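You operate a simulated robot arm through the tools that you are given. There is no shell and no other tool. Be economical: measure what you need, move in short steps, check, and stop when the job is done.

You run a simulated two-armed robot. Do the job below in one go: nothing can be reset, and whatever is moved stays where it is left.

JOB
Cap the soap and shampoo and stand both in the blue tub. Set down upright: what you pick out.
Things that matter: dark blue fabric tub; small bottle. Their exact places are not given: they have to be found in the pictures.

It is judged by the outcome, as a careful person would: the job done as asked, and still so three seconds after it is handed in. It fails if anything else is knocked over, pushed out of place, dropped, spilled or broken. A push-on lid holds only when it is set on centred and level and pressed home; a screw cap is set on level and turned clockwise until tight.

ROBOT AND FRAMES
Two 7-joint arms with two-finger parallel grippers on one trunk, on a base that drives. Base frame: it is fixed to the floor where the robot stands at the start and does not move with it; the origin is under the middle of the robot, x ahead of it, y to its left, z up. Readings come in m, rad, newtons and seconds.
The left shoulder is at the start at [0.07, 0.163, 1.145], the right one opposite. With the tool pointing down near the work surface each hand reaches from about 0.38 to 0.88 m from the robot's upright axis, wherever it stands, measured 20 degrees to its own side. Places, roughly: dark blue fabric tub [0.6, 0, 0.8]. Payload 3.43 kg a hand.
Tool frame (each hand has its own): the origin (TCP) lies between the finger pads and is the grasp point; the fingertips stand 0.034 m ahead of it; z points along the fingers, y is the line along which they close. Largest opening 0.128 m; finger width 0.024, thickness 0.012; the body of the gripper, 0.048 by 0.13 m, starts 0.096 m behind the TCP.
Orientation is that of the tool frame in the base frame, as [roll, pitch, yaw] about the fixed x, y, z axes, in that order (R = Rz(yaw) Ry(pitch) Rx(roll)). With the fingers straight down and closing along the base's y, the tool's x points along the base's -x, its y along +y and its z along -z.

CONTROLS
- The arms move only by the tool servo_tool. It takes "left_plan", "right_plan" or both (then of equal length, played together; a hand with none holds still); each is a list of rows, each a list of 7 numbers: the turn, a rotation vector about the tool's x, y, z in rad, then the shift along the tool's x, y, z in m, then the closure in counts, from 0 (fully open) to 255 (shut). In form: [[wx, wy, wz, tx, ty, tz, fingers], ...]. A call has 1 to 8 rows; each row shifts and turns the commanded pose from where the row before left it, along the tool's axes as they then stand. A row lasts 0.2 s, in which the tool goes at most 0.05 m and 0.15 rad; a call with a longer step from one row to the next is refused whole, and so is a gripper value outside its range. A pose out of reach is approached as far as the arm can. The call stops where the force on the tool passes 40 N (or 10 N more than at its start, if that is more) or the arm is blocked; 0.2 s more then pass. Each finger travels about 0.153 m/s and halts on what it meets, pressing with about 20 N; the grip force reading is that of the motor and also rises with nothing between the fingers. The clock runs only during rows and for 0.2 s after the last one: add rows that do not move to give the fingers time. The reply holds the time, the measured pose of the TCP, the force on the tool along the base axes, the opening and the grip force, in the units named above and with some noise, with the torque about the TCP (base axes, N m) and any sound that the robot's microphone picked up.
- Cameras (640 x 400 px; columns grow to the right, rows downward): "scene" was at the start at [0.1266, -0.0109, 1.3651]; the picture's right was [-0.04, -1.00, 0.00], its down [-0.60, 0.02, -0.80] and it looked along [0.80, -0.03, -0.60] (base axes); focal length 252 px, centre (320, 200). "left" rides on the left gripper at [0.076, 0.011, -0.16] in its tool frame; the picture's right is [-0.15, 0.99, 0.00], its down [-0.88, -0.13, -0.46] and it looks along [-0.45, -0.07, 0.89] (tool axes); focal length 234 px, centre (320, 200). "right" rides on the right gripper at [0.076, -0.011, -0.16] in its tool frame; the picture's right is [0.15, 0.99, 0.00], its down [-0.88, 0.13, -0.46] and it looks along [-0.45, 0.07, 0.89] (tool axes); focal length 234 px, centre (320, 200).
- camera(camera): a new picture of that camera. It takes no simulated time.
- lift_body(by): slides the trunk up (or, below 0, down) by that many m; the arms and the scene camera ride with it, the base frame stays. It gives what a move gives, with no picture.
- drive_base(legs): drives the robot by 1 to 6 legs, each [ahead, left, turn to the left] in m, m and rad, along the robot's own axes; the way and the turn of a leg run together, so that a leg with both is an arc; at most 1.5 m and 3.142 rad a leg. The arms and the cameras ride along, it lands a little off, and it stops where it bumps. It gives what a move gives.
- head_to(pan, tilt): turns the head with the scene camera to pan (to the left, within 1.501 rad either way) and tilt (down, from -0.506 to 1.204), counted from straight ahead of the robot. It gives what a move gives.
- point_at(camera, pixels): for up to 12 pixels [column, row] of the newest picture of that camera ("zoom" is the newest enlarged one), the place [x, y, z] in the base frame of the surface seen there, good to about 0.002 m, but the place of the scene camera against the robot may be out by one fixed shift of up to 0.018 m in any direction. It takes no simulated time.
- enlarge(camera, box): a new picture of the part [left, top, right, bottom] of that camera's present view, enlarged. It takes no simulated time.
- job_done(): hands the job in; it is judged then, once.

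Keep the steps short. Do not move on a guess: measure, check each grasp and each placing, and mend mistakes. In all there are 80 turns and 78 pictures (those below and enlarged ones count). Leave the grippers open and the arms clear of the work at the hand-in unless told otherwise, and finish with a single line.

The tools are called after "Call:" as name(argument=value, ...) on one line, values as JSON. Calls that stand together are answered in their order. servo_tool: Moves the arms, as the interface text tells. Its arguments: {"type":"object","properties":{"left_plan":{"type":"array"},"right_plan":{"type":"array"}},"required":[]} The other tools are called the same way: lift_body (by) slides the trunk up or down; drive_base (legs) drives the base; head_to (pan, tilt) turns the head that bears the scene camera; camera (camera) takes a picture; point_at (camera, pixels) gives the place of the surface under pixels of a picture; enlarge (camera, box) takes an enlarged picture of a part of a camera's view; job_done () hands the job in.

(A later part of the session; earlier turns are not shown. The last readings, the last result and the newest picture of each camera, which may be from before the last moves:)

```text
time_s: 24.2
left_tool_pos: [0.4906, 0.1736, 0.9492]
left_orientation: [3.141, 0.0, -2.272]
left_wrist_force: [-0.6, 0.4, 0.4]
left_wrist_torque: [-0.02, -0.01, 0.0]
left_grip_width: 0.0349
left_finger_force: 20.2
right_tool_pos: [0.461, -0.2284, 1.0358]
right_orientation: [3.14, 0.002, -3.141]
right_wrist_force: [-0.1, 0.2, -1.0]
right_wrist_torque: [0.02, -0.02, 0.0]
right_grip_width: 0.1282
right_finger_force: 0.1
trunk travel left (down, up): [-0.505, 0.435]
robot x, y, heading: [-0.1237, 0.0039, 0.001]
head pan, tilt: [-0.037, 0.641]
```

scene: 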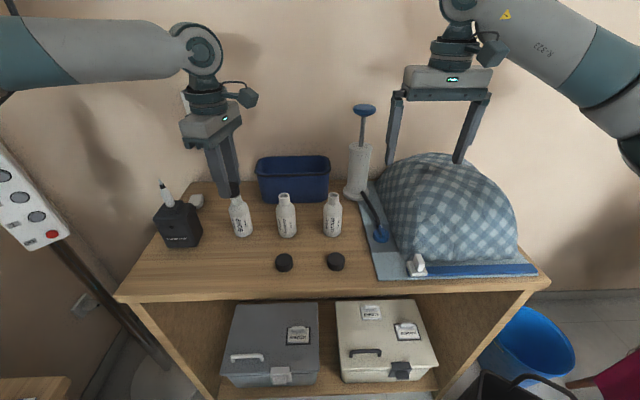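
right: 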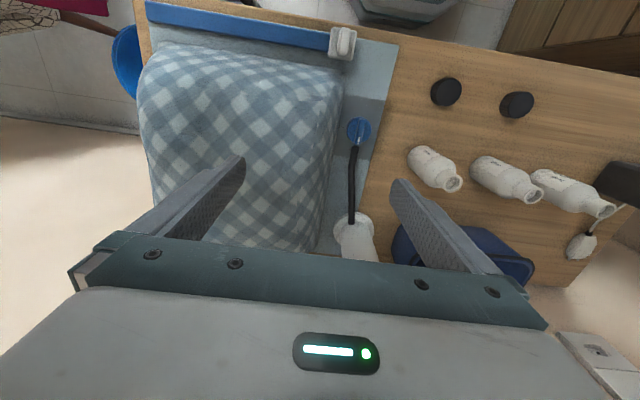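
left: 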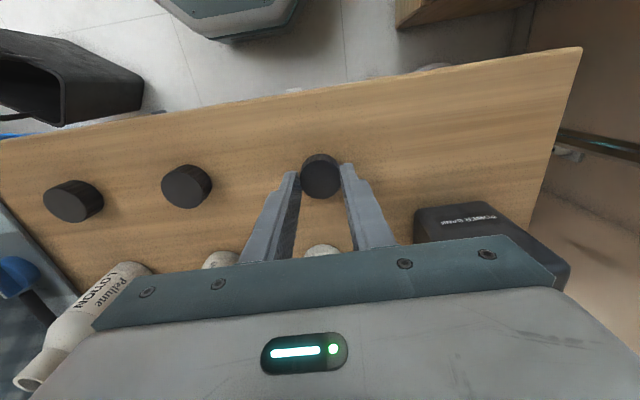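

It slides on freely. I'll continue down in 2 mm steps until I meet resistance.

Call:
servo_tool(left_plan=[[0, 0, 0, 0, 0, 0.0015, 255], [0, 0, 0, 0, 0, 0.0015, 255], [0, 0, 0, 0, 0, 0.0015, 255], [0, 0, 0, 0, 0, 0.0015, 255], [0, 0, 0, 0, 0, 0.001, 255], [0, 0, 0, 0, 0, 0, 255]])

Call:
enlarge(camera="scene", box=[205, 175, 301, 235])

```text
time_s: 25.6
left_tool_pos: [0.4897, 0.1741, 0.9404]
left_orientation: [3.141, 0.001, -2.273]
left_wrist_force: [-0.1, 0.4, 0.4]
left_wrist_torque: [-0.05, 0.05, -0.01]
left_grip_width: 0.0348
left_finger_force: 20.3
right_tool_pos: [0.4623, -0.2285, 1.0362]
right_orientation: [-3.14, 0.0, -3.141]
right_wrist_force: [0.0, 0.8, 0.6]
right_wrist_torque: [-0.02, 0.01, -0.01]
right_grip_width: 0.1277
right_finger_force: 0.1
trunk travel left (down, up): [-0.505, 0.435]
robot x, y, heading: [-0.127, -0.0032, 0.004]
head pan, tilt: [-0.037, 0.641]
```

```text
6.67 times, centred on (253, 205) of scene
```

zoom: 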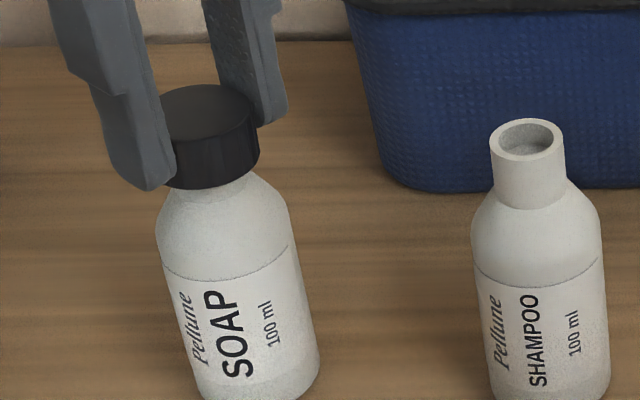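

The cap is 13 mm down the neck. I'll go on to contact with slight pressure, then turn clockwise.

Call:
servo_tool(left_plan=[[0, 0, 0, 0, 0, 0.001, 255], [0, 0, 0, 0, 0, 0.001, 255], [0, 0, 0, 0, 0, 0.001, 255], [0, 0, 0, 0, 0, 0.001, 255], [0, 0, 0, 0, 0, 0, 255]])

```text
time_s: 26.8
left_tool_pos: [0.4879, 0.1737, 0.9404]
left_orientation: [-3.139, 0.002, -2.27]
left_wrist_force: [0.6, 1.7, 13.4]
left_wrist_torque: [0.19, -0.23, -0.04]
left_grip_width: 0.0347
left_finger_force: 19.8
right_tool_pos: [0.4611, -0.2279, 1.036]
right_orientation: [3.141, 0.002, 3.141]
right_wrist_force: [1.3, -0.4, 1.0]
right_wrist_torque: [0.0, 0.0, -0.03]
right_grip_width: 0.128
right_finger_force: 0.1
trunk travel left (down, up): [-0.505, 0.435]
robot x, y, heading: [-0.1214, 0.0006, -0.003]
head pan, tilt: [-0.037, 0.641]
```

Contact with 13 N at z=0.940. Now I'll turn clockwise about 0.9 rad under this pressure and watch torque and label.

Call:
servo_tool(left_plan=[[0, 0, 0.13, 0, 0, 0, 255], [0, 0, 0.13, 0, 0, 0, 255], [0, 0, 0.13, 0, 0, 0, 255], [0, 0, 0.13, 0, 0, 0, 255], [0, 0, 0.13, 0, 0, 0, 255], [0, 0, 0.13, 0, 0, 0, 255], [0, 0, 0.13, 0, 0, 0, 255]])

Call:
enlarge(camera="scene", box=[205, 175, 301, 235])

```text
time_s: 28.4
left_tool_pos: [0.4887, 0.175, 0.9383]
left_orientation: [3.141, 0.0, 3.098]
left_wrist_force: [-0.3, -0.1, 5.9]
left_wrist_torque: [-0.18, -0.07, 0.02]
left_grip_width: 0.0344
left_finger_force: 20.1
right_tool_pos: [0.4615, -0.2289, 1.0352]
right_orientation: [3.14, 0.001, 3.141]
right_wrist_force: [-0.1, 1.4, 0.6]
right_wrist_torque: [0.02, 0.01, 0.03]
right_grip_width: 0.1279
right_finger_force: 0.0
trunk travel left (down, up): [-0.505, 0.435]
robot x, y, heading: [-0.1256, -0.0022, 0.001]
head pan, tilt: [-0.037, 0.641]
```

```text
6.67 times, centred on (253, 205) of scene
```

zoom: 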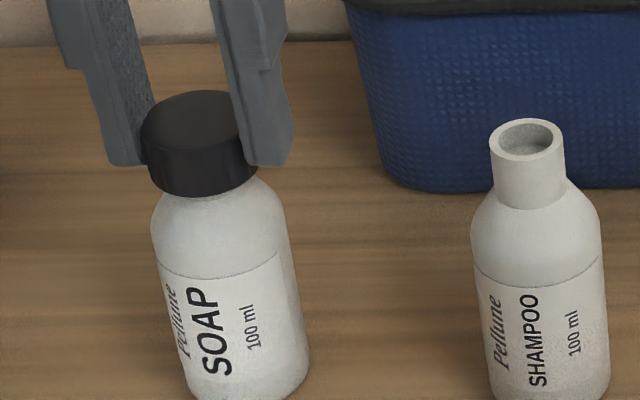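

The cap dropped 2 mm while turning. The label turned only slightly, so it's threading. I'll keep turning clockwise with light pressure.

Call:
servo_tool(left_plan=[[0, 0, 0.13, 0, 0, 0.0003, 255], [0, 0, 0.13, 0, 0, 0.0003, 255], [0, 0, 0.13, 0, 0, 0.0003, 255], [0, 0, 0.13, 0, 0, 0.0003, 255], [0, 0, 0.13, 0, 0, 0.0003, 255], [0, 0, 0.13, 0, 0, 0.0003, 255], [0, 0, 0.13, 0, 0, 0.0003, 255]])

Call:
enlarge(camera="scene", box=[205, 175, 301, 235])

```text
time_s: 30.0
left_tool_pos: [0.4871, 0.1737, 0.9372]
left_orientation: [3.138, 0.002, 2.189]
left_wrist_force: [1.2, 3.2, 23.6]
left_wrist_torque: [0.11, 0.01, -0.01]
left_grip_width: 0.0347
left_finger_force: 20.2
right_tool_pos: [0.4607, -0.2292, 1.0369]
right_orientation: [3.14, 0.003, 3.141]
right_wrist_force: [0.2, -0.5, 0.1]
right_wrist_torque: [0.0, 0.0, 0.0]
right_grip_width: 0.1278
right_finger_force: 0.0
trunk travel left (down, up): [-0.505, 0.435]
robot x, y, heading: [-0.1241, 0.0019, 0.003]
head pan, tilt: [-0.037, 0.641]
```

```text
6.67 times, centred on (253, 205) of scene
```

zoom: 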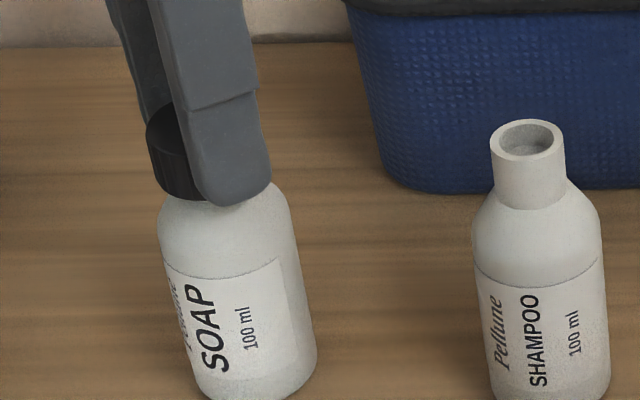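

The force rose to 23 N, with the cap about 3 mm lower in total. I'll turn further with no added pressure. If it's threading, the force should drop as the cap descends.

Call:
servo_tool(left_plan=[[0, 0, 0.13, 0, 0, 0, 255], [0, 0, 0.13, 0, 0, 0, 255], [0, 0, 0.13, 0, 0, 0, 255], [0, 0, 0.13, 0, 0, 0, 255], [0, 0, 0.13, 0, 0, 0, 255], [0, 0, 0.13, 0, 0, 0, 255]])

Call:
enlarge(camera="scene", box=[205, 175, 301, 235])

```text
time_s: 31.4
left_tool_pos: [0.4893, 0.1725, 0.935]
left_orientation: [3.139, 0.0, 1.408]
left_wrist_force: [1.0, -0.3, 11.4]
left_wrist_torque: [-0.05, 0.16, -0.03]
left_grip_width: 0.0352
left_finger_force: 20.2
right_tool_pos: [0.4618, -0.2289, 1.0354]
right_orientation: [3.141, -0.001, -3.141]
right_wrist_force: [-0.1, 0.1, 0.2]
right_wrist_torque: [0.0, 0.0, -0.01]
right_grip_width: 0.1281
right_finger_force: 0.1
trunk travel left (down, up): [-0.505, 0.435]
robot x, y, heading: [-0.1262, 0.0, 0.004]
head pan, tilt: [-0.037, 0.641]
```

```text
6.67 times, centred on (253, 205) of scene
```

zoom: 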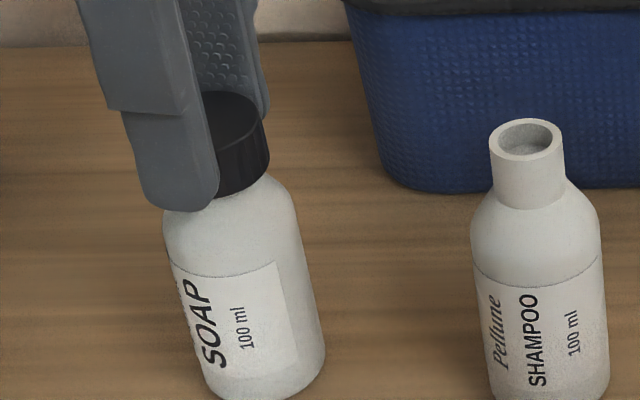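

The force dropped to 11 N and the cap is 2 mm lower, so it's threading. I'll keep turning.

Call:
servo_tool(left_plan=[[0, 0, 0.13, 0, 0, 0.0002, 255], [0, 0, 0.13, 0, 0, 0.0002, 255], [0, 0, 0.13, 0, 0, 0.0002, 255], [0, 0, 0.13, 0, 0, 0.0002, 255], [0, 0, 0.13, 0, 0, 0.0002, 255], [0, 0, 0.13, 0, 0, 0.0002, 255], [0, 0, 0.13, 0, 0, 0.0002, 255]])

Call:
enlarge(camera="scene", box=[205, 175, 301, 235])

```text
time_s: 33.0
left_tool_pos: [0.4882, 0.1732, 0.9363]
left_orientation: [3.141, -0.001, 0.498]
left_wrist_force: [1.6, -0.4, 13.8]
left_wrist_torque: [0.07, 0.02, -0.05]
left_grip_width: 0.0346
left_finger_force: 20.0
right_tool_pos: [0.4604, -0.2287, 1.0361]
right_orientation: [-3.141, -0.002, 3.141]
right_wrist_force: [-1.2, 0.4, 0.1]
right_wrist_torque: [-0.03, -0.01, 0.01]
right_grip_width: 0.128
right_finger_force: 0.0
trunk travel left (down, up): [-0.505, 0.435]
robot x, y, heading: [-0.1254, 0.0027, 0.002]
head pan, tilt: [-0.037, 0.641]
```

```text
6.67 times, centred on (253, 205) of scene
```

zoom: 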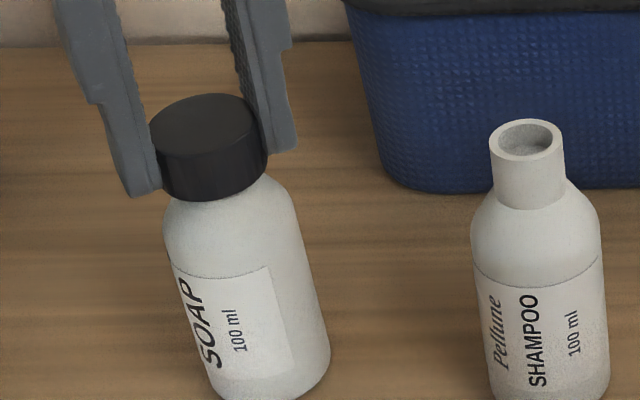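

The z-torque is beginning to rise (-0.05). I'll turn more and see whether the bottle now goes with the cap.

Call:
servo_tool(left_plan=[[0, 0, 0.13, 0, 0, 0.0002, 255], [0, 0, 0.13, 0, 0, 0.0002, 255], [0, 0, 0.13, 0, 0, 0.0002, 255], [0, 0, 0.13, 0, 0, 0.0002, 255], [0, 0, 0.13, 0, 0, 0.0002, 255], [0, 0, 0.13, 0, 0, 0.0002, 255]])

Call:
enlarge(camera="scene", box=[205, 175, 301, 235])

```text
time_s: 34.4
left_tool_pos: [0.4889, 0.1713, 0.9333]
left_orientation: [-3.14, -0.002, -0.282]
left_wrist_force: [3.5, -3.2, 21.0]
left_wrist_torque: [-0.02, -0.18, -0.02]
left_grip_width: 0.0346
left_finger_force: 19.9
right_tool_pos: [0.4602, -0.2303, 1.0368]
right_orientation: [3.141, 0.002, 3.14]
right_wrist_force: [0.4, -0.1, -0.6]
right_wrist_torque: [0.0, -0.02, -0.03]
right_grip_width: 0.128
right_finger_force: 0.2
trunk travel left (down, up): [-0.505, 0.435]
robot x, y, heading: [-0.1214, 0.0023, -0.001]
head pan, tilt: [-0.037, 0.641]
```

```text
6.67 times, centred on (253, 205) of scene
```

zoom: 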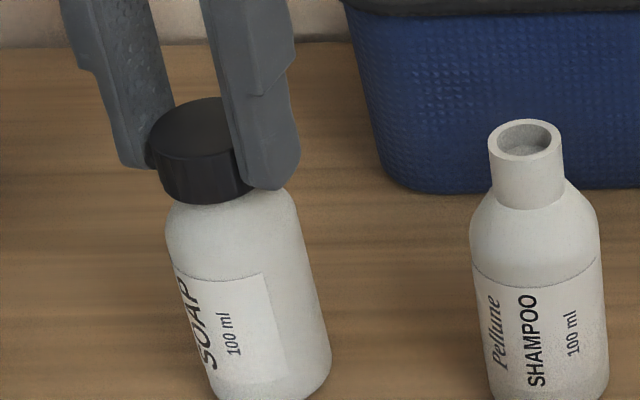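

The cap is still going down (0.9333), not yet tight. I'll continue, without extra pressing because the force is 21 N.

Call:
servo_tool(left_plan=[[0, 0, 0.13, 0, 0, 0, 255], [0, 0, 0.13, 0, 0, 0, 255], [0, 0, 0.13, 0, 0, 0, 255], [0, 0, 0.13, 0, 0, 0, 255], [0, 0, 0.13, 0, 0, 0, 255], [0, 0, 0.13, 0, 0, 0, 255], [0, 0, 0.13, 0, 0, 0, 255]])

Call:
enlarge(camera="scene", box=[205, 175, 301, 235])

```text
time_s: 36.0
left_tool_pos: [0.4108, 0.1308, 0.9291]
left_orientation: [-3.127, -0.001, -1.179]
left_wrist_force: [7.9, 2.8, 25.9]
left_wrist_torque: [0.59, -1.33, 0.03]
left_grip_width: 0.039
left_finger_force: 19.5
left hand out of reach, approached as far as the arm can: row 5, 6, 7
right_tool_pos: [0.4605, -0.2288, 1.0363]
right_orientation: [3.141, 0.001, 3.141]
right_wrist_force: [0.3, 1.0, -0.4]
right_wrist_torque: [0.0, -0.01, 0.03]
right_grip_width: 0.128
right_finger_force: 0.0
trunk travel left (down, up): [-0.505, 0.435]
robot x, y, heading: [-0.1231, 0.0005, 0.0]
head pan, tilt: [-0.037, 0.641]
```

```text
6.67 times, centred on (253, 205) of scene
```

zoom: 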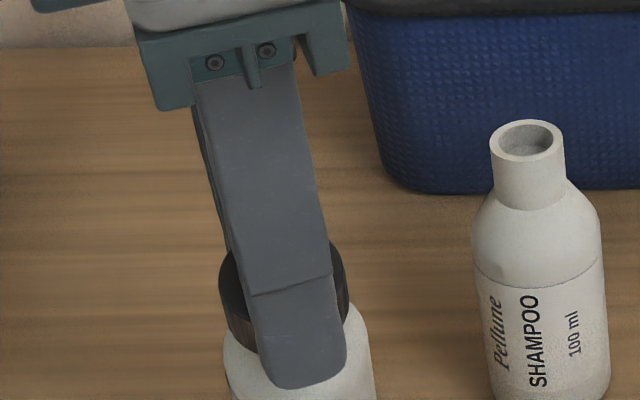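

The arm ran out of reach on rows 5-7 and dragged the bottle to about (0.41, 0.13). I'll look before doing anything else.

Call:
camera(camera="scene")

Call:
camera(camera="left")

```text
39 pictures are left
```

scene: 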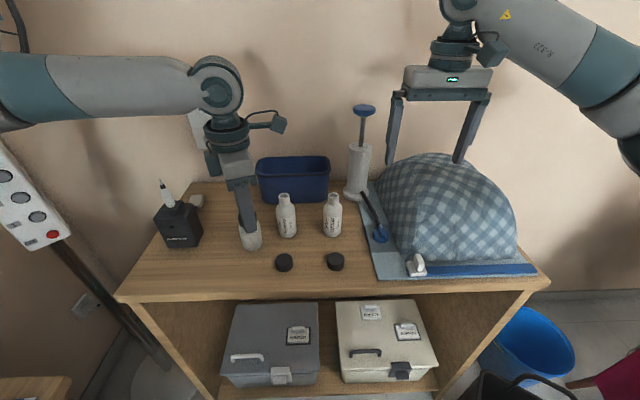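

```text
38 pictures are left
```

left: 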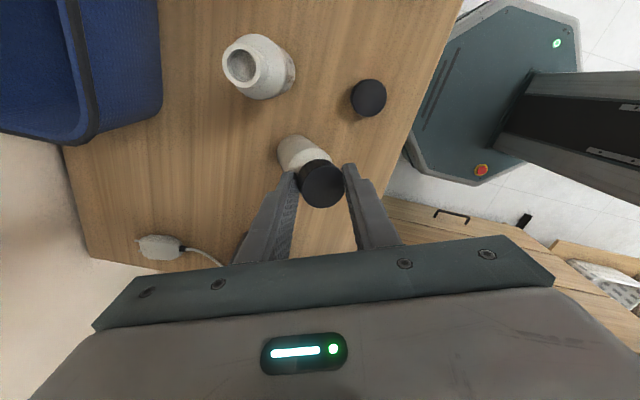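

The bottle looks tilted under the hand. I'll enlarge and measure.

Call:
enlarge(camera="left", box=[240, 110, 400, 210])

Call:
point_at(camera="zoom", pixels=[[320, 300], [260, 300], [390, 290], [320, 230], [330, 370], [200, 200], [250, 150], [180, 130], [220, 110], [300, 130]])

Call:
enlarge(camera="scene", box=[190, 165, 318, 285])

```text
4.00 times, centred on (320, 160) of left
```

zoom: 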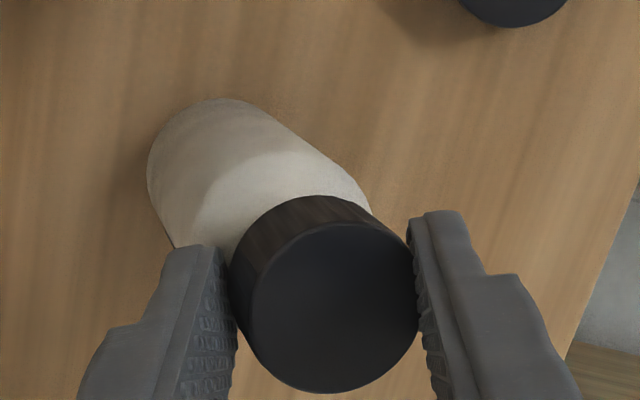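

```text
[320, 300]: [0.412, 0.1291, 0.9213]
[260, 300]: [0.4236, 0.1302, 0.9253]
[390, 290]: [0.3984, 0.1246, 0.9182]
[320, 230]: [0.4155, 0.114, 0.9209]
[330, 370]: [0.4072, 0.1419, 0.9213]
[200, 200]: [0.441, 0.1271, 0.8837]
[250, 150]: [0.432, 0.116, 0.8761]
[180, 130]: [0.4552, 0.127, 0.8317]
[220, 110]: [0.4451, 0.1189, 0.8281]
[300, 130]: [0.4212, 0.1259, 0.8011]
```

```text
3.33 times, centred on (254, 225) of scene
```

zoom: 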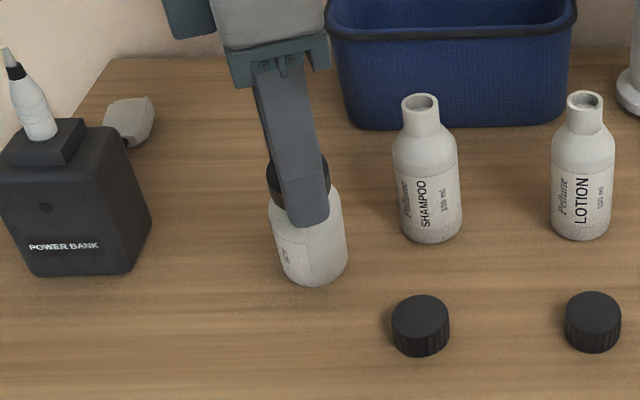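

The bottle leans about 16° toward the robot, its cap wedged crosswise between the pads (0.039 m). If I lift it clear of the table, the pads should squeeze the cap back level. I'll raise it 25 mm and check.

Call:
servo_tool(left_plan=[[0, 0, 0, 0, 0, -0.008, 255], [0, 0, 0, 0, 0, -0.008, 255], [0, 0, 0, 0, 0, -0.009, 255], [0, 0, 0, 0, 0, 0, 255], [0, 0, 0, 0, 0, 0, 255]])

Call:
enlarge(camera="left", box=[240, 110, 400, 210])

```text
time_s: 37.2
left_tool_pos: [0.4051, 0.1313, 0.95]
left_orientation: [-3.141, -0.002, -1.189]
left_wrist_force: [-0.6, 0.2, -0.6]
left_wrist_torque: [0.02, 0.04, 0.01]
left_grip_width: 0.0363
left_finger_force: 20.6
left hand out of reach, approached as far as the arm can: row 1
right_tool_pos: [0.4624, -0.229, 1.0348]
right_orientation: [3.14, -0.001, 3.141]
right_wrist_force: [0.5, 0.1, 0.5]
right_wrist_torque: [0.01, 0.03, 0.01]
right_grip_width: 0.128
right_finger_force: 0.0
trunk travel left (down, up): [-0.505, 0.435]
robot x, y, heading: [-0.1246, -0.0001, 0.0]
head pan, tilt: [-0.037, 0.641]
```

```text
4.00 times, centred on (320, 160) of left
```

zoom: 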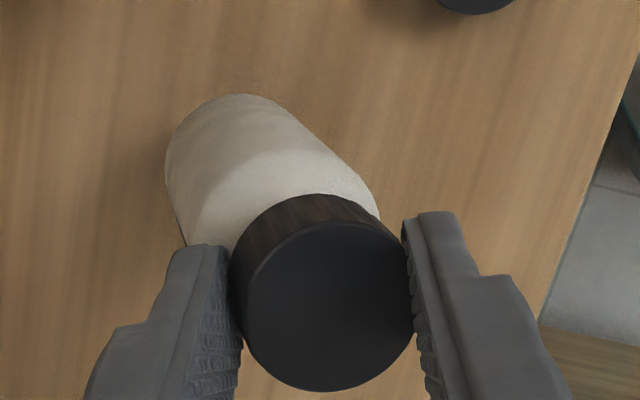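

The grip width is back to 36 mm and the lean is smaller. I'll measure the remaining tilt on the cap top.

Call:
point_at(camera="zoom", pixels=[[325, 305], [255, 305], [400, 300], [325, 240], [330, 370], [200, 200], [250, 150], [180, 150], [240, 105], [300, 150]])

Call:
enlarge(camera="scene", box=[190, 165, 318, 285])

```text
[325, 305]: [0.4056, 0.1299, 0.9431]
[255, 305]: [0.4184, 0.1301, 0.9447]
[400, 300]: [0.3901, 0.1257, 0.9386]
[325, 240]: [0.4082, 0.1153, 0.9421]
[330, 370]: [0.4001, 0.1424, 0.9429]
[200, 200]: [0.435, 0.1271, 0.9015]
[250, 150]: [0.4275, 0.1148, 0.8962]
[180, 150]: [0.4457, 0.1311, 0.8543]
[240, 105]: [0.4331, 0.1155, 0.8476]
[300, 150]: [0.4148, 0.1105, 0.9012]
```

```text
3.33 times, centred on (254, 225) of scene
```

zoom: 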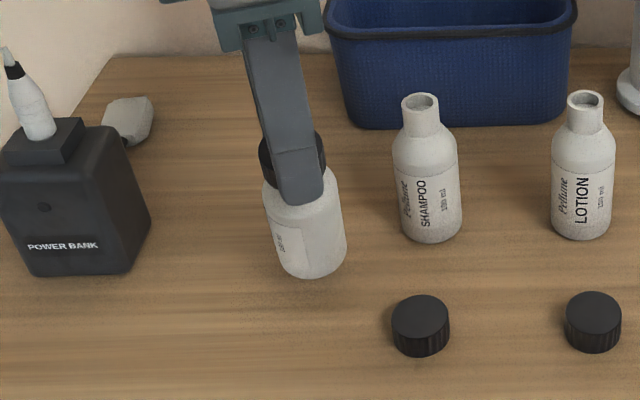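

The bottle lifts with its cap, so the thread holds. It leans about 0.22 rad along tool +y. I'll rotate the hand about tool x by -0.22 to bring it vertical and check.

Call:
servo_tool(left_plan=[[-0.11, 0, 0, 0, 0, 0, 255], [-0.11, 0, 0, 0, 0, 0, 255], [0, 0, 0, 0, 0, 0, 255]])

Call:
enlarge(camera="scene", box=[190, 165, 318, 285])

Call:
enlarge(camera="left", box=[240, 110, 400, 210])

Call:
point_at(camera="zoom", pixels=[[325, 305], [255, 305], [400, 300], [325, 240], [330, 370], [200, 200], [250, 150], [180, 150], [240, 105], [300, 150]])

```text
time_s: 38.0
left_tool_pos: [0.3603, 0.1116, 0.9577]
left_orientation: [2.927, 0.003, -1.182]
left_wrist_force: [0.4, 0.3, -1.3]
left_wrist_torque: [0.0, 0.01, 0.03]
left_grip_width: 0.0363
left_finger_force: 19.7
left hand out of reach, approached as far as the arm can: row 1, 2
right_tool_pos: [0.4612, -0.2294, 1.0355]
right_orientation: [-3.141, -0.002, 3.141]
right_wrist_force: [-0.3, 0.0, 0.1]
right_wrist_torque: [0.0, -0.02, 0.02]
right_grip_width: 0.1281
right_finger_force: 0.1
trunk travel left (down, up): [-0.505, 0.435]
robot x, y, heading: [-0.1266, -0.002, -0.002]
head pan, tilt: [-0.037, 0.641]
```

```text
3.33 times, centred on (254, 225) of scene
```

zoom: 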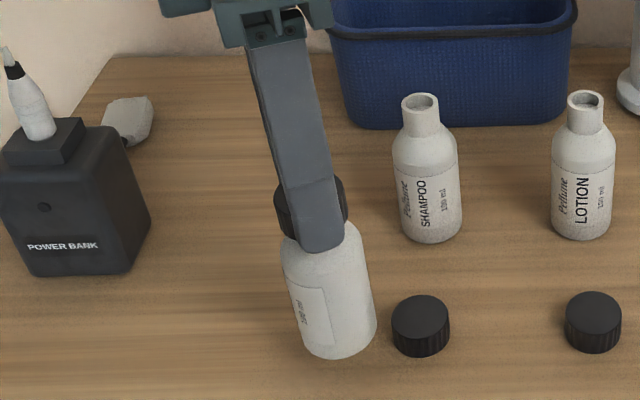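

```text
4.00 times, centred on (320, 160) of left
```

zoom: 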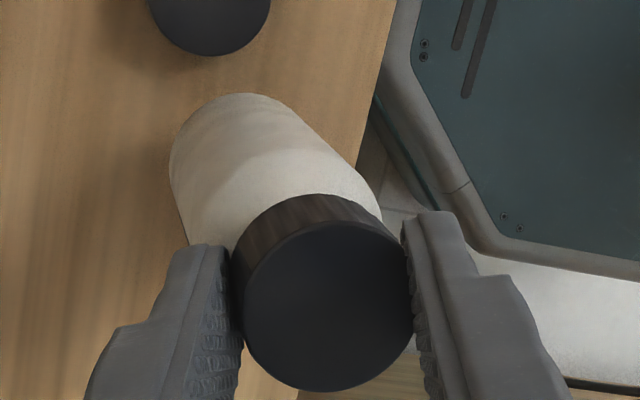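

```text
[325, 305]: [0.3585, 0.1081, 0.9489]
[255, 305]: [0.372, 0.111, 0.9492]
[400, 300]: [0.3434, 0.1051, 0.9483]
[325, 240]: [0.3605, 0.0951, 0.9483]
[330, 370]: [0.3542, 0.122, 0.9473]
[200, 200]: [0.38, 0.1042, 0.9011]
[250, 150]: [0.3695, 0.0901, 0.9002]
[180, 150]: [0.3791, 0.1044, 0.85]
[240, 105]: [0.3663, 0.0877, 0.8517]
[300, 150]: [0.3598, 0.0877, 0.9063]
```

The bottle hangs vertical now, cap top level at 0.949, but the arm drifted to (0.358, 0.108), near the front edge. The wrist is at its turn limit, so I'll turn back 0.45 rad about the vertical and move (+0.03, +0.03).

Call:
servo_tool(left_plan=[[0, 0.032, -0.1465, 0, 0, 0, 255], [0, 0.032, -0.1465, 0, 0, 0, 255], [0, 0.032, -0.1465, 0, 0, 0, 255], [0, 0, 0, 0.0011, -0.0207, -0.0045, 255], [0, 0, 0, 0.0011, -0.0207, -0.0045, 255], [0, 0, 0, 0, 0, 0, 255]])

Call:
enlarge(camera="scene", box=[190, 165, 318, 285])

Call:
enlarge(camera="left", box=[240, 110, 400, 210])

Call:
point_at(camera="zoom", pixels=[[325, 305], [255, 305], [400, 300], [325, 240], [330, 370], [200, 200], [250, 150], [180, 150], [240, 105], [100, 100]])

```text
time_s: 39.4
left_tool_pos: [0.3912, 0.1388, 0.9585]
left_orientation: [2.924, 0.002, -0.74]
left_wrist_force: [0.0, 0.5, -1.0]
left_wrist_torque: [0.02, 0.0, 0.0]
left_grip_width: 0.0362
left_finger_force: 20.2
right_tool_pos: [0.4611, -0.229, 1.0338]
right_orientation: [-3.14, 0.001, -3.141]
right_wrist_force: [-0.2, 0.2, -0.1]
right_wrist_torque: [0.01, 0.0, 0.02]
right_grip_width: 0.1281
right_finger_force: 0.1
trunk travel left (down, up): [-0.505, 0.435]
robot x, y, heading: [-0.1282, 0.0005, 0.002]
head pan, tilt: [-0.037, 0.641]
```

```text
3.33 times, centred on (254, 225) of scene
```

zoom: 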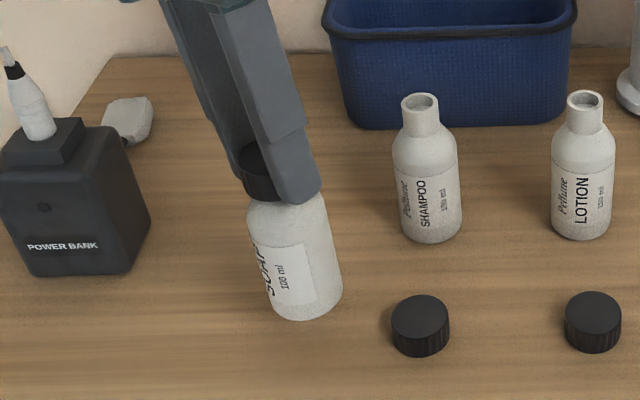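

```text
4.00 times, centred on (320, 160) of left
```

zoom: 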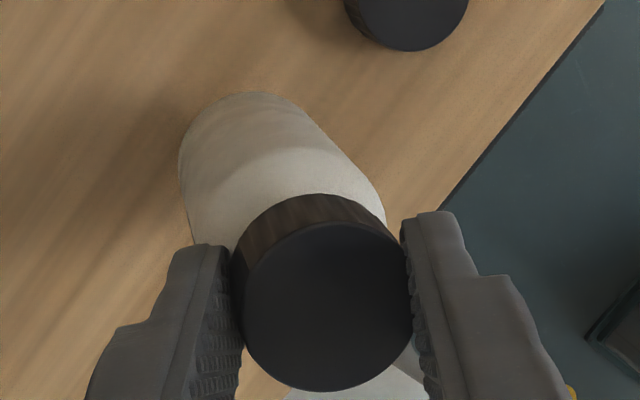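

```text
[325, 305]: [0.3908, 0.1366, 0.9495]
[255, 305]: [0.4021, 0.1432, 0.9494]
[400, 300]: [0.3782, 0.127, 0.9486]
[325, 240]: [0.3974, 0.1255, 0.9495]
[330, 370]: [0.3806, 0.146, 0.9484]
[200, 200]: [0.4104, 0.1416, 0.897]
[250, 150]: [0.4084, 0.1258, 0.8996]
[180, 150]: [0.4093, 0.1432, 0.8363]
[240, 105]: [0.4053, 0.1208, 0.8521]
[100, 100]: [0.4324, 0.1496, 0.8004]
```

The bottle is level and clear of everything. I'll lower it straight down 24 mm along base z.

Call:
servo_tool(left_plan=[[0, 0, 0, 0, -0.0017, 0.0078, 255], [0, 0, 0, 0, -0.0017, 0.0078, 255], [0, 0, 0, 0, -0.001, 0.0044, 255], [0, 0, 0, 0, -0.0007, 0.0034, 255], [0, 0, 0, 0, 0, 0, 255]])

```text
time_s: 40.6
left_tool_pos: [0.3897, 0.1383, 0.9326]
left_orientation: [2.923, 0.001, -0.741]
left_wrist_force: [-0.9, -0.3, -0.9]
left_wrist_torque: [0.0, -0.01, 0.04]
left_grip_width: 0.036
left_finger_force: 20.3
right_tool_pos: [0.4617, -0.2271, 1.0354]
right_orientation: [-3.142, 0.0, -3.14]
right_wrist_force: [-0.4, 0.5, 0.4]
right_wrist_torque: [0.0, 0.01, -0.01]
right_grip_width: 0.1282
right_finger_force: 0.1
trunk travel left (down, up): [-0.505, 0.435]
robot x, y, heading: [-0.1226, 0.0032, -0.003]
head pan, tilt: [-0.037, 0.641]
```

No contact yet. I'll lower in 2 mm steps to touch.

Call:
servo_tool(left_plan=[[0, 0, 0, 0, -0.0004, 0.002, 255], [0, 0, 0, 0, -0.0004, 0.002, 255], [0, 0, 0, 0, -0.0002, 0.001, 255], [0, 0, 0, 0, 0, 0, 255]])

```text
time_s: 41.6
left_tool_pos: [0.3916, 0.1389, 0.9284]
left_orientation: [2.923, 0.003, -0.741]
left_wrist_force: [0.5, 1.8, 5.0]
left_wrist_torque: [0.25, -0.24, 0.04]
left_grip_width: 0.0357
left_finger_force: 19.8
right_tool_pos: [0.4607, -0.2286, 1.0367]
right_orientation: [-3.141, -0.001, 3.141]
right_wrist_force: [0.1, -0.2, -0.3]
right_wrist_torque: [0.01, -0.02, 0.05]
right_grip_width: 0.1281
right_finger_force: 0.2
trunk travel left (down, up): [-0.505, 0.435]
robot x, y, heading: [-0.1249, 0.0002, -0.002]
head pan, tilt: [-0.037, 0.641]
```

Touchdown at 5 N, cap top ≈0.919. I'll open gently, back out along the tool axis and look.

Call:
servo_tool(left_plan=[[0, 0, 0, 0, 0, 0, 160], [0, 0, 0, 0, 0, 0, 130], [0, 0, 0, 0, 0, 0, 110], [0, 0, 0, 0, 0, -0.03, 110], [0, 0, 0, 0, 0, -0.04, 110], [0, 0, 0, 0, 0, -0.04, 110], [0, 0, 0, 0, 0, 0, 110]])

Call:
enlarge(camera="scene", box=[205, 165, 317, 265])

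```text
time_s: 43.2
left_tool_pos: [0.4076, 0.1564, 1.0355]
left_orientation: [2.921, 0.003, -0.74]
left_wrist_force: [0.1, 0.4, -0.6]
left_wrist_torque: [-0.03, 0.0, -0.02]
left_grip_width: 0.0728
left_finger_force: 0.0
right_tool_pos: [0.4619, -0.2285, 1.0352]
right_orientation: [3.14, 0.0, -3.141]
right_wrist_force: [0.7, 0.0, 0.1]
right_wrist_torque: [-0.01, 0.0, -0.03]
right_grip_width: 0.128
right_finger_force: 0.1
trunk travel left (down, up): [-0.505, 0.435]
robot x, y, heading: [-0.1231, -0.001, 0.003]
head pan, tilt: [-0.037, 0.641]
```

```text
4.00 times, centred on (261, 215) of scene
```

zoom: 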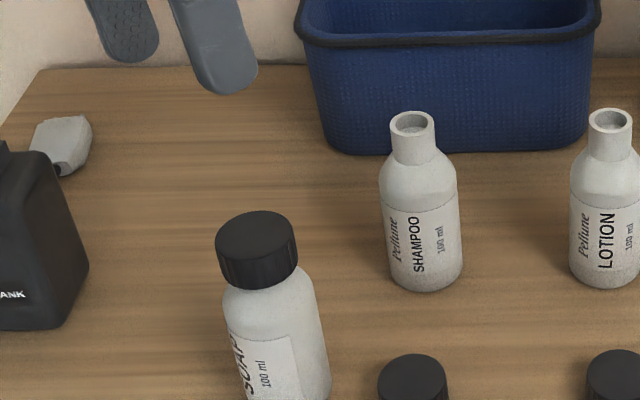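

The soap stands upright with its cap level. To test and finish the tightening, I'll straighten the hand and wind the wrist back counter-clockwise about 2.1 rad, well above the bottle.

Call:
servo_tool(left_plan=[[0.11, 0, 0, 0, 0, 0, 110], [0.108, 0, 0, 0, 0, 0, 110], [0, 0, -0.15, 0, 0, 0, 110], [0, 0, -0.15, 0, 0, 0, 110], [0, 0, -0.15, 0, 0, 0, 110], [0, 0, -0.15, 0, 0, 0, 110], [0, 0, -0.15, 0, 0, 0, 110], [0, 0, -0.15, 0, 0, 0, 110]])

Call:
servo_tool(left_plan=[[0, 0, -0.15, 0, 0, 0, 110], [0, 0, -0.15, 0, 0, 0, 110], [0, 0, -0.15, 0, 0, 0, 110], [0, 0, -0.15, 0, 0, 0, 110], [0, 0, -0.15, 0, 0, 0, 110], [0, 0, -0.15, 0, 0, 0, 110], [0, 0, -0.15, 0, 0, 0, 110], [0, 0, -0.15, 0, 0, 0, 110]])

Call:
camera(camera="left")

```text
time_s: 45.0
left_tool_pos: [0.4077, 0.159, 1.0345]
left_orientation: [-3.14, 0.001, 0.163]
left_wrist_force: [-0.2, -0.1, -0.6]
left_wrist_torque: [0.01, -0.02, -0.04]
left_grip_width: 0.0728
left_finger_force: 0.1
right_tool_pos: [0.4613, -0.2292, 1.0351]
right_orientation: [3.141, 0.0, 3.141]
right_wrist_force: [-0.6, 0.3, -0.8]
right_wrist_torque: [0.03, 0.0, 0.0]
right_grip_width: 0.1279
right_finger_force: 0.1
trunk travel left (down, up): [-0.505, 0.435]
robot x, y, heading: [-0.1254, 0.0022, 0.006]
head pan, tilt: [-0.037, 0.641]
```

```text
time_s: 46.8
left_tool_pos: [0.4074, 0.1569, 1.0366]
left_orientation: [-3.139, 0.001, 1.362]
left_wrist_force: [0.1, 0.3, -0.1]
left_wrist_torque: [-0.03, -0.04, 0.02]
left_grip_width: 0.0729
left_finger_force: 0.0
right_tool_pos: [0.4618, -0.2289, 1.0363]
right_orientation: [3.141, 0.0, 3.141]
right_wrist_force: [-0.6, -0.8, 0.0]
right_wrist_torque: [0.0, 0.03, -0.04]
right_grip_width: 0.1281
right_finger_force: 0.0
trunk travel left (down, up): [-0.505, 0.435]
robot x, y, heading: [-0.1245, 0.0033, -0.003]
head pan, tilt: [-0.037, 0.641]
```

```text
28 pictures are left
```

left: 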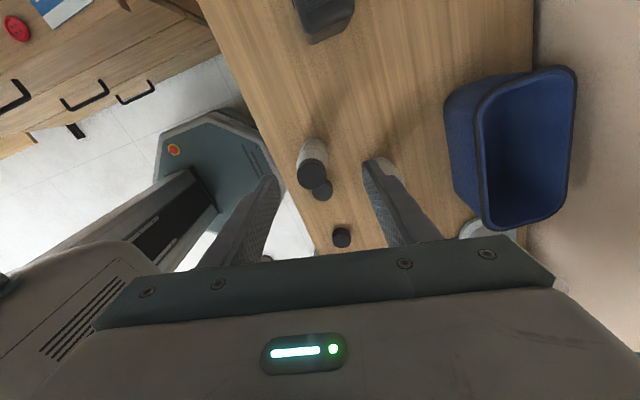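

The soap cap top is at about (313,173). I'll measure it from this picture.

Call:
point_at(camera="left", pixels=[[313, 172], [301, 172], [325, 171], [313, 162], [313, 184], [400, 100], [320, 187], [342, 237]])

```text
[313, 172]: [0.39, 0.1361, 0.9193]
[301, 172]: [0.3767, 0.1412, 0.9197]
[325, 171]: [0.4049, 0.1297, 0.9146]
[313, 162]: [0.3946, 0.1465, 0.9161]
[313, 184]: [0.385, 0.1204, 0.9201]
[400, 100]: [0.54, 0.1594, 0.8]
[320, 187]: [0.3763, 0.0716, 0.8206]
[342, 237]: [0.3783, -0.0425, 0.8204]
```

The cap centre is (0.390, 0.135). I'll come down over it to TCP z≈0.936, close, and press lightly.

Call:
servo_tool(left_plan=[[0, 0, 0, -0.0247, -0.0125, 0.02, 110], [0, 0, 0, 0, 0, 0.04, 110], [0, 0, 0, 0, 0, 0.04, 110], [0, 0, 0, 0, 0, 0, 200], [0, 0, 0, 0, 0, 0, 255], [0, 0, 0, 0, 0, 0, 255], [0, 0, 0, 0, 0, 0, 255]])

Call:
enlarge(camera="scene", box=[205, 190, 317, 275])

```text
time_s: 48.4
left_tool_pos: [0.3905, 0.1343, 0.9377]
left_orientation: [-3.139, -0.003, 1.358]
left_wrist_force: [0.1, -0.4, -0.5]
left_wrist_torque: [0.02, 0.02, -0.03]
left_grip_width: 0.0351
left_finger_force: 20.2
right_tool_pos: [0.4614, -0.2291, 1.0363]
right_orientation: [-3.14, 0.0, 3.141]
right_wrist_force: [0.3, 0.6, 0.1]
right_wrist_torque: [-0.01, -0.02, 0.02]
right_grip_width: 0.1281
right_finger_force: 0.0
trunk travel left (down, up): [-0.505, 0.435]
robot x, y, heading: [-0.1227, 0.001, -0.0]
head pan, tilt: [-0.037, 0.641]
```

```text
4.71 times, centred on (261, 232) of scene
```

zoom: 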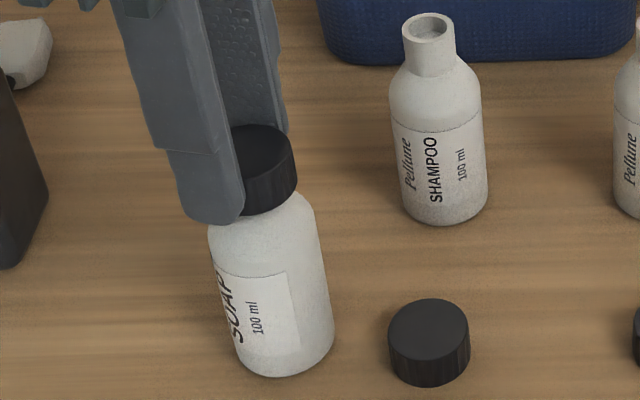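

It's gripped well. I'll press slightly (2 mm of command) and turn clockwise 0.9 rad.

Call:
servo_tool(left_plan=[[0, 0, 0, 0, 0, 0.0015, 255], [0, 0, 0.13, 0, 0, 0.0003, 255], [0, 0, 0.13, 0, 0, 0.0003, 255], [0, 0, 0.13, 0, 0, 0, 255], [0, 0, 0.13, 0, 0, 0, 255], [0, 0, 0.13, 0, 0, 0, 255], [0, 0, 0.13, 0, 0, 0, 255], [0, 0, 0.13, 0, 0, 0, 255]])

Call:
enlarge(camera="scene", box=[205, 190, 317, 275])

```text
time_s: 50.2
left_tool_pos: [0.3896, 0.1338, 0.9347]
left_orientation: [-3.141, 0.001, 0.447]
left_wrist_force: [-1.3, -1.8, 14.7]
left_wrist_torque: [-0.25, 0.12, 0.04]
left_grip_width: 0.0347
left_finger_force: 20.2
right_tool_pos: [0.4614, -0.2287, 1.0357]
right_orientation: [3.141, 0.002, 3.141]
right_wrist_force: [-0.8, 0.5, 0.2]
right_wrist_torque: [-0.02, 0.0, -0.02]
right_grip_width: 0.1281
right_finger_force: 0.1
trunk travel left (down, up): [-0.505, 0.435]
robot x, y, heading: [-0.1241, -0.0002, 0.002]
head pan, tilt: [-0.037, 0.641]
```

```text
4.71 times, centred on (261, 232) of scene
```

zoom: 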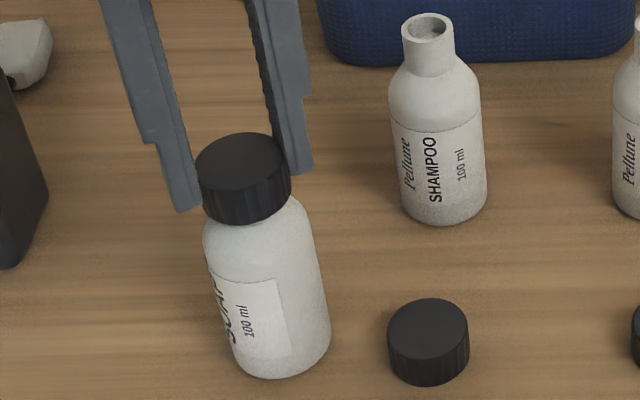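

The bottle turned only about 0.2 rad while the cap turned 0.9, so it's still winding on. I'll turn another 0.9 rad.

Call:
servo_tool(left_plan=[[0, 0, 0.13, 0, 0, 0, 255], [0, 0, 0.13, 0, 0, 0, 255], [0, 0, 0.13, 0, 0, 0, 255], [0, 0, 0.13, 0, 0, 0, 255], [0, 0, 0.13, 0, 0, 0, 255], [0, 0, 0.13, 0, 0, 0, 255]])

Call:
enlarge(camera="scene", box=[205, 190, 317, 275])

```text
time_s: 51.6
left_tool_pos: [0.3891, 0.1347, 0.9331]
left_orientation: [-3.141, 0.001, -0.331]
left_wrist_force: [0.5, -0.5, 15.2]
left_wrist_torque: [-0.05, 0.03, 0.14]
left_grip_width: 0.0349
left_finger_force: 20.3
right_tool_pos: [0.4606, -0.2295, 1.0361]
right_orientation: [-3.141, 0.001, -3.141]
right_wrist_force: [0.6, -0.6, 0.5]
right_wrist_torque: [0.01, 0.01, -0.02]
right_grip_width: 0.1281
right_finger_force: 0.0
trunk travel left (down, up): [-0.505, 0.435]
robot x, y, heading: [-0.1253, -0.0002, 0.001]
head pan, tilt: [-0.037, 0.641]
```

```text
4.71 times, centred on (261, 232) of scene
```

zoom: 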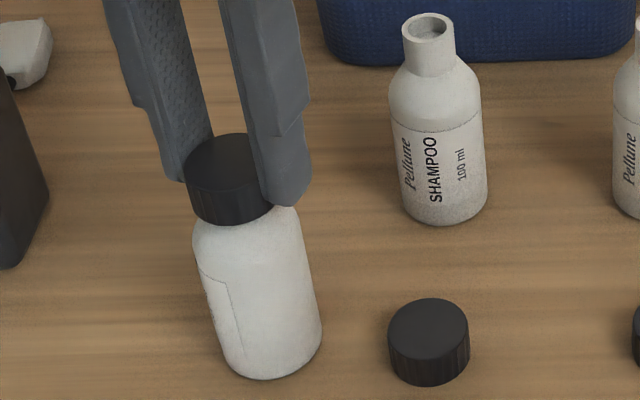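

The torque rose to 0.14 N·m and the bottle now turns along with the cap, so the cap is tight against table friction. I'll do one firmer twist under more downward force.

Call:
servo_tool(left_plan=[[0, 0, 0, 0, 0, 0.0015, 255], [0, 0, 0.1, 0, 0, 0.0008, 255], [0, 0, 0.1, 0, 0, 0, 255], [0, 0, 0.06, 0, 0, 0, 255]])

```text
time_s: 52.6
left_tool_pos: [0.3882, 0.1349, 0.9319]
left_orientation: [-3.141, 0.003, -0.592]
left_wrist_force: [-1.4, -0.4, 15.7]
left_wrist_torque: [0.03, 0.13, 0.09]
left_grip_width: 0.0346
left_finger_force: 20.1
right_tool_pos: [0.4598, -0.2301, 1.0352]
right_orientation: [3.141, 0.001, -3.141]
right_wrist_force: [-0.8, -0.8, -0.8]
right_wrist_torque: [-0.05, 0.04, -0.01]
right_grip_width: 0.1278
right_finger_force: 0.1
trunk travel left (down, up): [-0.505, 0.435]
robot x, y, heading: [-0.1245, 0.0026, -0.004]
head pan, tilt: [-0.037, 0.641]
```

It's tight, with the fingers starting to slip on the cap at about 15 N. Now I'll lift the soap by its capped top: raising the trunk 0.2 m lifts it straight up and gives the arm forward reach for the tub.

Call:
lift_body(by=0.2)

Call:
servo_tool(left_plan=[[0, 0, -0.15, 0, 0, 0, 255], [0, 0, -0.15, 0, 0, 0, 255], [0, 0, -0.15, 0, 0, 0, 255], [0, 0, -0.15, 0, 0, 0, 255], [0, 0, -0.15, 0, 0, 0, 255], [0, 0, -0.15, 0, 0, 0, 255], [0, 0, -0.15, 0, 0, 0, 255]])

Call:
drive_base(legs=[[0.12, 0, 0]])

Call:
camera(camera="scene")

```text
time_s: 54.7
left_tool_pos: [0.3898, 0.136, 1.1309]
left_orientation: [-3.141, 0.005, -0.593]
left_wrist_force: [0.2, 0.5, -1.5]
left_wrist_torque: [0.02, 0.0, 0.04]
left_grip_width: 0.0346
left_finger_force: 20.1
right_tool_pos: [0.4609, -0.2284, 1.2332]
right_orientation: [3.142, 0.0, 3.141]
right_wrist_force: [-0.2, 0.3, -0.5]
right_wrist_torque: [0.03, -0.02, 0.01]
right_grip_width: 0.1281
right_finger_force: 0.0
trunk travel left (down, up): [-0.705, 0.235]
robot x, y, heading: [-0.1228, -0.0, 0.001]
head pan, tilt: [-0.037, 0.641]
```

```text
time_s: 56.3
left_tool_pos: [0.3896, 0.135, 1.1319]
left_orientation: [-3.141, 0.002, 0.46]
left_wrist_force: [-0.4, -0.2, -1.4]
left_wrist_torque: [-0.05, 0.02, 0.01]
left_grip_width: 0.0346
left_finger_force: 20.0
right_tool_pos: [0.4612, -0.2287, 1.2351]
right_orientation: [-3.141, 0.001, -3.141]
right_wrist_force: [0.6, 0.3, 0.1]
right_wrist_torque: [0.02, 0.03, -0.03]
right_grip_width: 0.128
right_finger_force: 0.1
trunk travel left (down, up): [-0.705, 0.235]
robot x, y, heading: [-0.1217, -0.0007, -0.002]
head pan, tilt: [-0.037, 0.641]
```

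```text
time_s: 57.6
left_tool_pos: [0.505, 0.138, 1.131]
left_orientation: [-3.14, 0.002, 0.461]
left_wrist_force: [0.5, 0.3, -1.0]
left_wrist_torque: [0.0, -0.03, 0.03]
left_grip_width: 0.0347
left_finger_force: 20.3
right_tool_pos: [0.5789, -0.2262, 1.2366]
right_orientation: [3.142, 0.001, -3.139]
right_wrist_force: [-0.1, 0.0, 0.7]
right_wrist_torque: [0.03, 0.02, 0.01]
right_grip_width: 0.128
right_finger_force: 0.0
trunk travel left (down, up): [-0.705, 0.235]
robot x, y, heading: [-0.0087, -0.0019, -0.002]
head pan, tilt: [-0.037, 0.641]
```

```text
24 pictures are left
```

scene: 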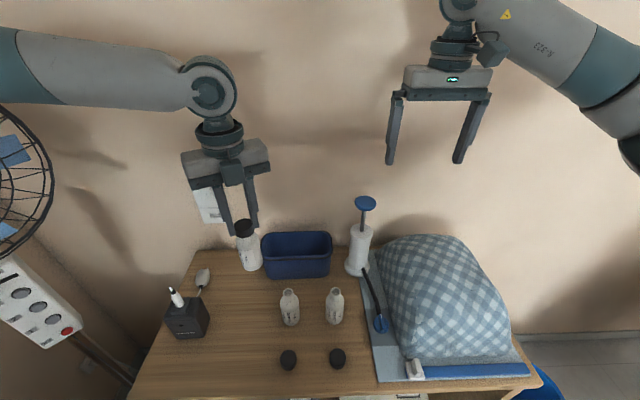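

The soap is held high and upright. I'll measure the tub rim and interior from this scene picture.

Call:
point_at(camera="scene", pixels=[[297, 259], [297, 233], [264, 238], [331, 236], [266, 258], [330, 255], [297, 250], [297, 255], [280, 250], [315, 250], [290, 320], [245, 220]])

```text
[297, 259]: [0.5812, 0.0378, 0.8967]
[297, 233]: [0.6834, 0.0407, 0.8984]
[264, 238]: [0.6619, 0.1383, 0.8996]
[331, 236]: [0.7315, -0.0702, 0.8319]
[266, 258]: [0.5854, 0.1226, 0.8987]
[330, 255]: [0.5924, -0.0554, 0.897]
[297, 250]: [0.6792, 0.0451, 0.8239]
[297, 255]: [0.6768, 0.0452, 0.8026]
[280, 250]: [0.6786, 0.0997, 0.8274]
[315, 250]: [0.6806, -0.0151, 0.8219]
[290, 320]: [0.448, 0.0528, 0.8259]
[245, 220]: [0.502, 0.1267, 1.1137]
```

The tub interior is about x 0.60–0.68 and y -0.03–0.135, with the rim at 0.905. I'll take the soap over (0.637, 0.105) at this height.

Call:
servo_tool(left_plan=[[0, 0, 0, 0.0345, 0.0294, 0, 255], [0, 0, 0, 0.0345, 0.0294, 0, 255], [0, 0, 0, 0.0345, 0.0294, 0, 255], [0, 0, 0, 0, 0, 0, 255]])

Call:
camera(camera="left")

```text
time_s: 58.6
left_tool_pos: [0.5971, 0.1633, 1.1374]
left_orientation: [-3.139, -0.003, 0.458]
left_wrist_force: [0.0, 0.1, -1.9]
left_wrist_torque: [0.01, 0.02, -0.05]
left_grip_width: 0.0349
left_finger_force: 20.1
left hand out of reach, approached as far as the arm can: row 1, 2, 3
right_tool_pos: [0.5776, -0.2315, 1.2355]
right_orientation: [3.139, -0.002, -3.141]
right_wrist_force: [0.1, 0.0, -0.2]
right_wrist_torque: [0.0, -0.03, 0.0]
right_grip_width: 0.1282
right_finger_force: 0.0
trunk travel left (down, up): [-0.705, 0.235]
robot x, y, heading: [-0.0082, -0.0014, -0.001]
head pan, tilt: [-0.037, 0.641]
```

```text
23 pictures are left
```

left: 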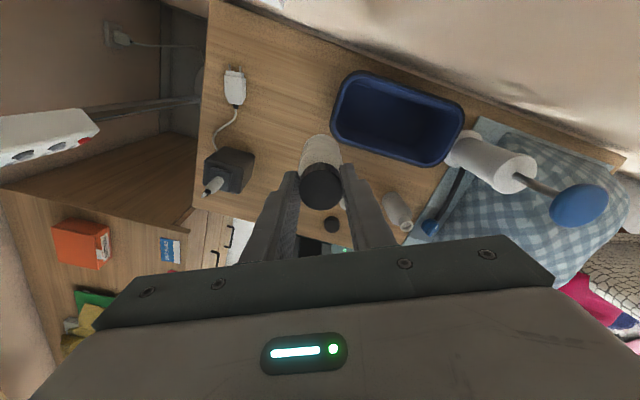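

Out of reach again at this height. The arm does better lower relative to its shoulder, so I'll raise the trunk 0.18 m, lower the hand back by the same, then move over the tub.

Call:
lift_body(by=0.18)

Call:
servo_tool(left_plan=[[0, 0, 0, 0, 0, 0.045, 255], [0, 0, 0, 0, 0, 0.045, 255], [0, 0, 0, 0, 0, 0.045, 255], [0, 0, 0, 0, 0, 0.045, 255], [0, 0, 0, 0, 0, 0.03, 255], [0, 0, 0, 0, 0, 0, 255]])

```text
time_s: 60.6
left_tool_pos: [0.5963, 0.1677, 1.3155]
left_orientation: [3.14, 0.002, 0.46]
left_wrist_force: [-0.2, -0.8, -1.0]
left_wrist_torque: [-0.03, -0.01, 0.01]
left_grip_width: 0.0346
left_finger_force: 19.7
right_tool_pos: [0.5799, -0.2273, 1.4162]
right_orientation: [3.141, 0.001, -3.14]
right_wrist_force: [0.5, 0.3, 0.0]
right_wrist_torque: [0.02, -0.01, 0.0]
right_grip_width: 0.128
right_finger_force: 0.0
trunk travel left (down, up): [-0.885, 0.055]
robot x, y, heading: [-0.0068, 0.0033, 0.0]
head pan, tilt: [-0.037, 0.641]
```

```text
time_s: 62.0
left_tool_pos: [0.5687, 0.2092, 1.127]
left_orientation: [3.138, 0.0, 0.46]
left_wrist_force: [-0.5, -0.1, -0.9]
left_wrist_torque: [-0.03, -0.05, 0.02]
left_grip_width: 0.0346
left_finger_force: 19.9
left hand out of reach, approached as far as the arm can: row 2, 3, 4, 5
right_tool_pos: [0.5797, -0.2263, 1.415]
right_orientation: [-3.141, 0.0, -3.139]
right_wrist_force: [-0.4, -0.2, -0.6]
right_wrist_torque: [-0.03, -0.02, -0.02]
right_grip_width: 0.128
right_finger_force: 0.0
trunk travel left (down, up): [-0.885, 0.055]
robot x, y, heading: [-0.0067, 0.0014, -0.002]
head pan, tilt: [-0.037, 0.641]
```

The limit pushes the hand outward to its own side, so the arm can't cross in toward the middle. I'll drive the base 0.13 m to the right so that the tub lies on the arm's own side. The bottle base at about 0.995 clears everything there.

Call:
drive_base(legs=[[0, -0.13, 0]])

Call:
servo_tool(left_plan=[[0, 0, 0, 0.0345, 0.0077, 0, 255], [0, 0, 0, 0.0345, 0.0077, 0, 255], [0, 0, 0, 0, 0, 0, 255]])

```text
time_s: 63.2
left_tool_pos: [0.57, 0.0809, 1.1261]
left_orientation: [3.137, 0.003, 0.462]
left_wrist_force: [0.1, 0.2, -0.5]
left_wrist_torque: [0.0, 0.01, 0.01]
left_grip_width: 0.0343
left_finger_force: 20.2
right_tool_pos: [0.5816, -0.3529, 1.4158]
right_orientation: [-3.138, -0.001, -3.138]
right_wrist_force: [-0.5, 0.4, -0.3]
right_wrist_torque: [-0.04, -0.01, 0.01]
right_grip_width: 0.128
right_finger_force: 0.1
trunk travel left (down, up): [-0.885, 0.055]
robot x, y, heading: [-0.0098, -0.1315, -0.001]
head pan, tilt: [-0.037, 0.641]
```

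```text
time_s: 64.0
left_tool_pos: [0.6214, 0.1118, 1.1379]
left_orientation: [3.135, 0.001, 0.46]
left_wrist_force: [-0.4, -0.2, -0.6]
left_wrist_torque: [0.05, -0.01, 0.0]
left_grip_width: 0.0345
left_finger_force: 19.7
left hand out of reach, approached as far as the arm can: row 1, 2
right_tool_pos: [0.5797, -0.3567, 1.4164]
right_orientation: [3.14, -0.001, -3.14]
right_wrist_force: [0.0, -1.3, -0.6]
right_wrist_torque: [0.04, -0.02, -0.04]
right_grip_width: 0.1279
right_finger_force: 0.0
trunk travel left (down, up): [-0.885, 0.055]
robot x, y, heading: [-0.0051, -0.1287, -0.001]
head pan, tilt: [-0.037, 0.641]
```

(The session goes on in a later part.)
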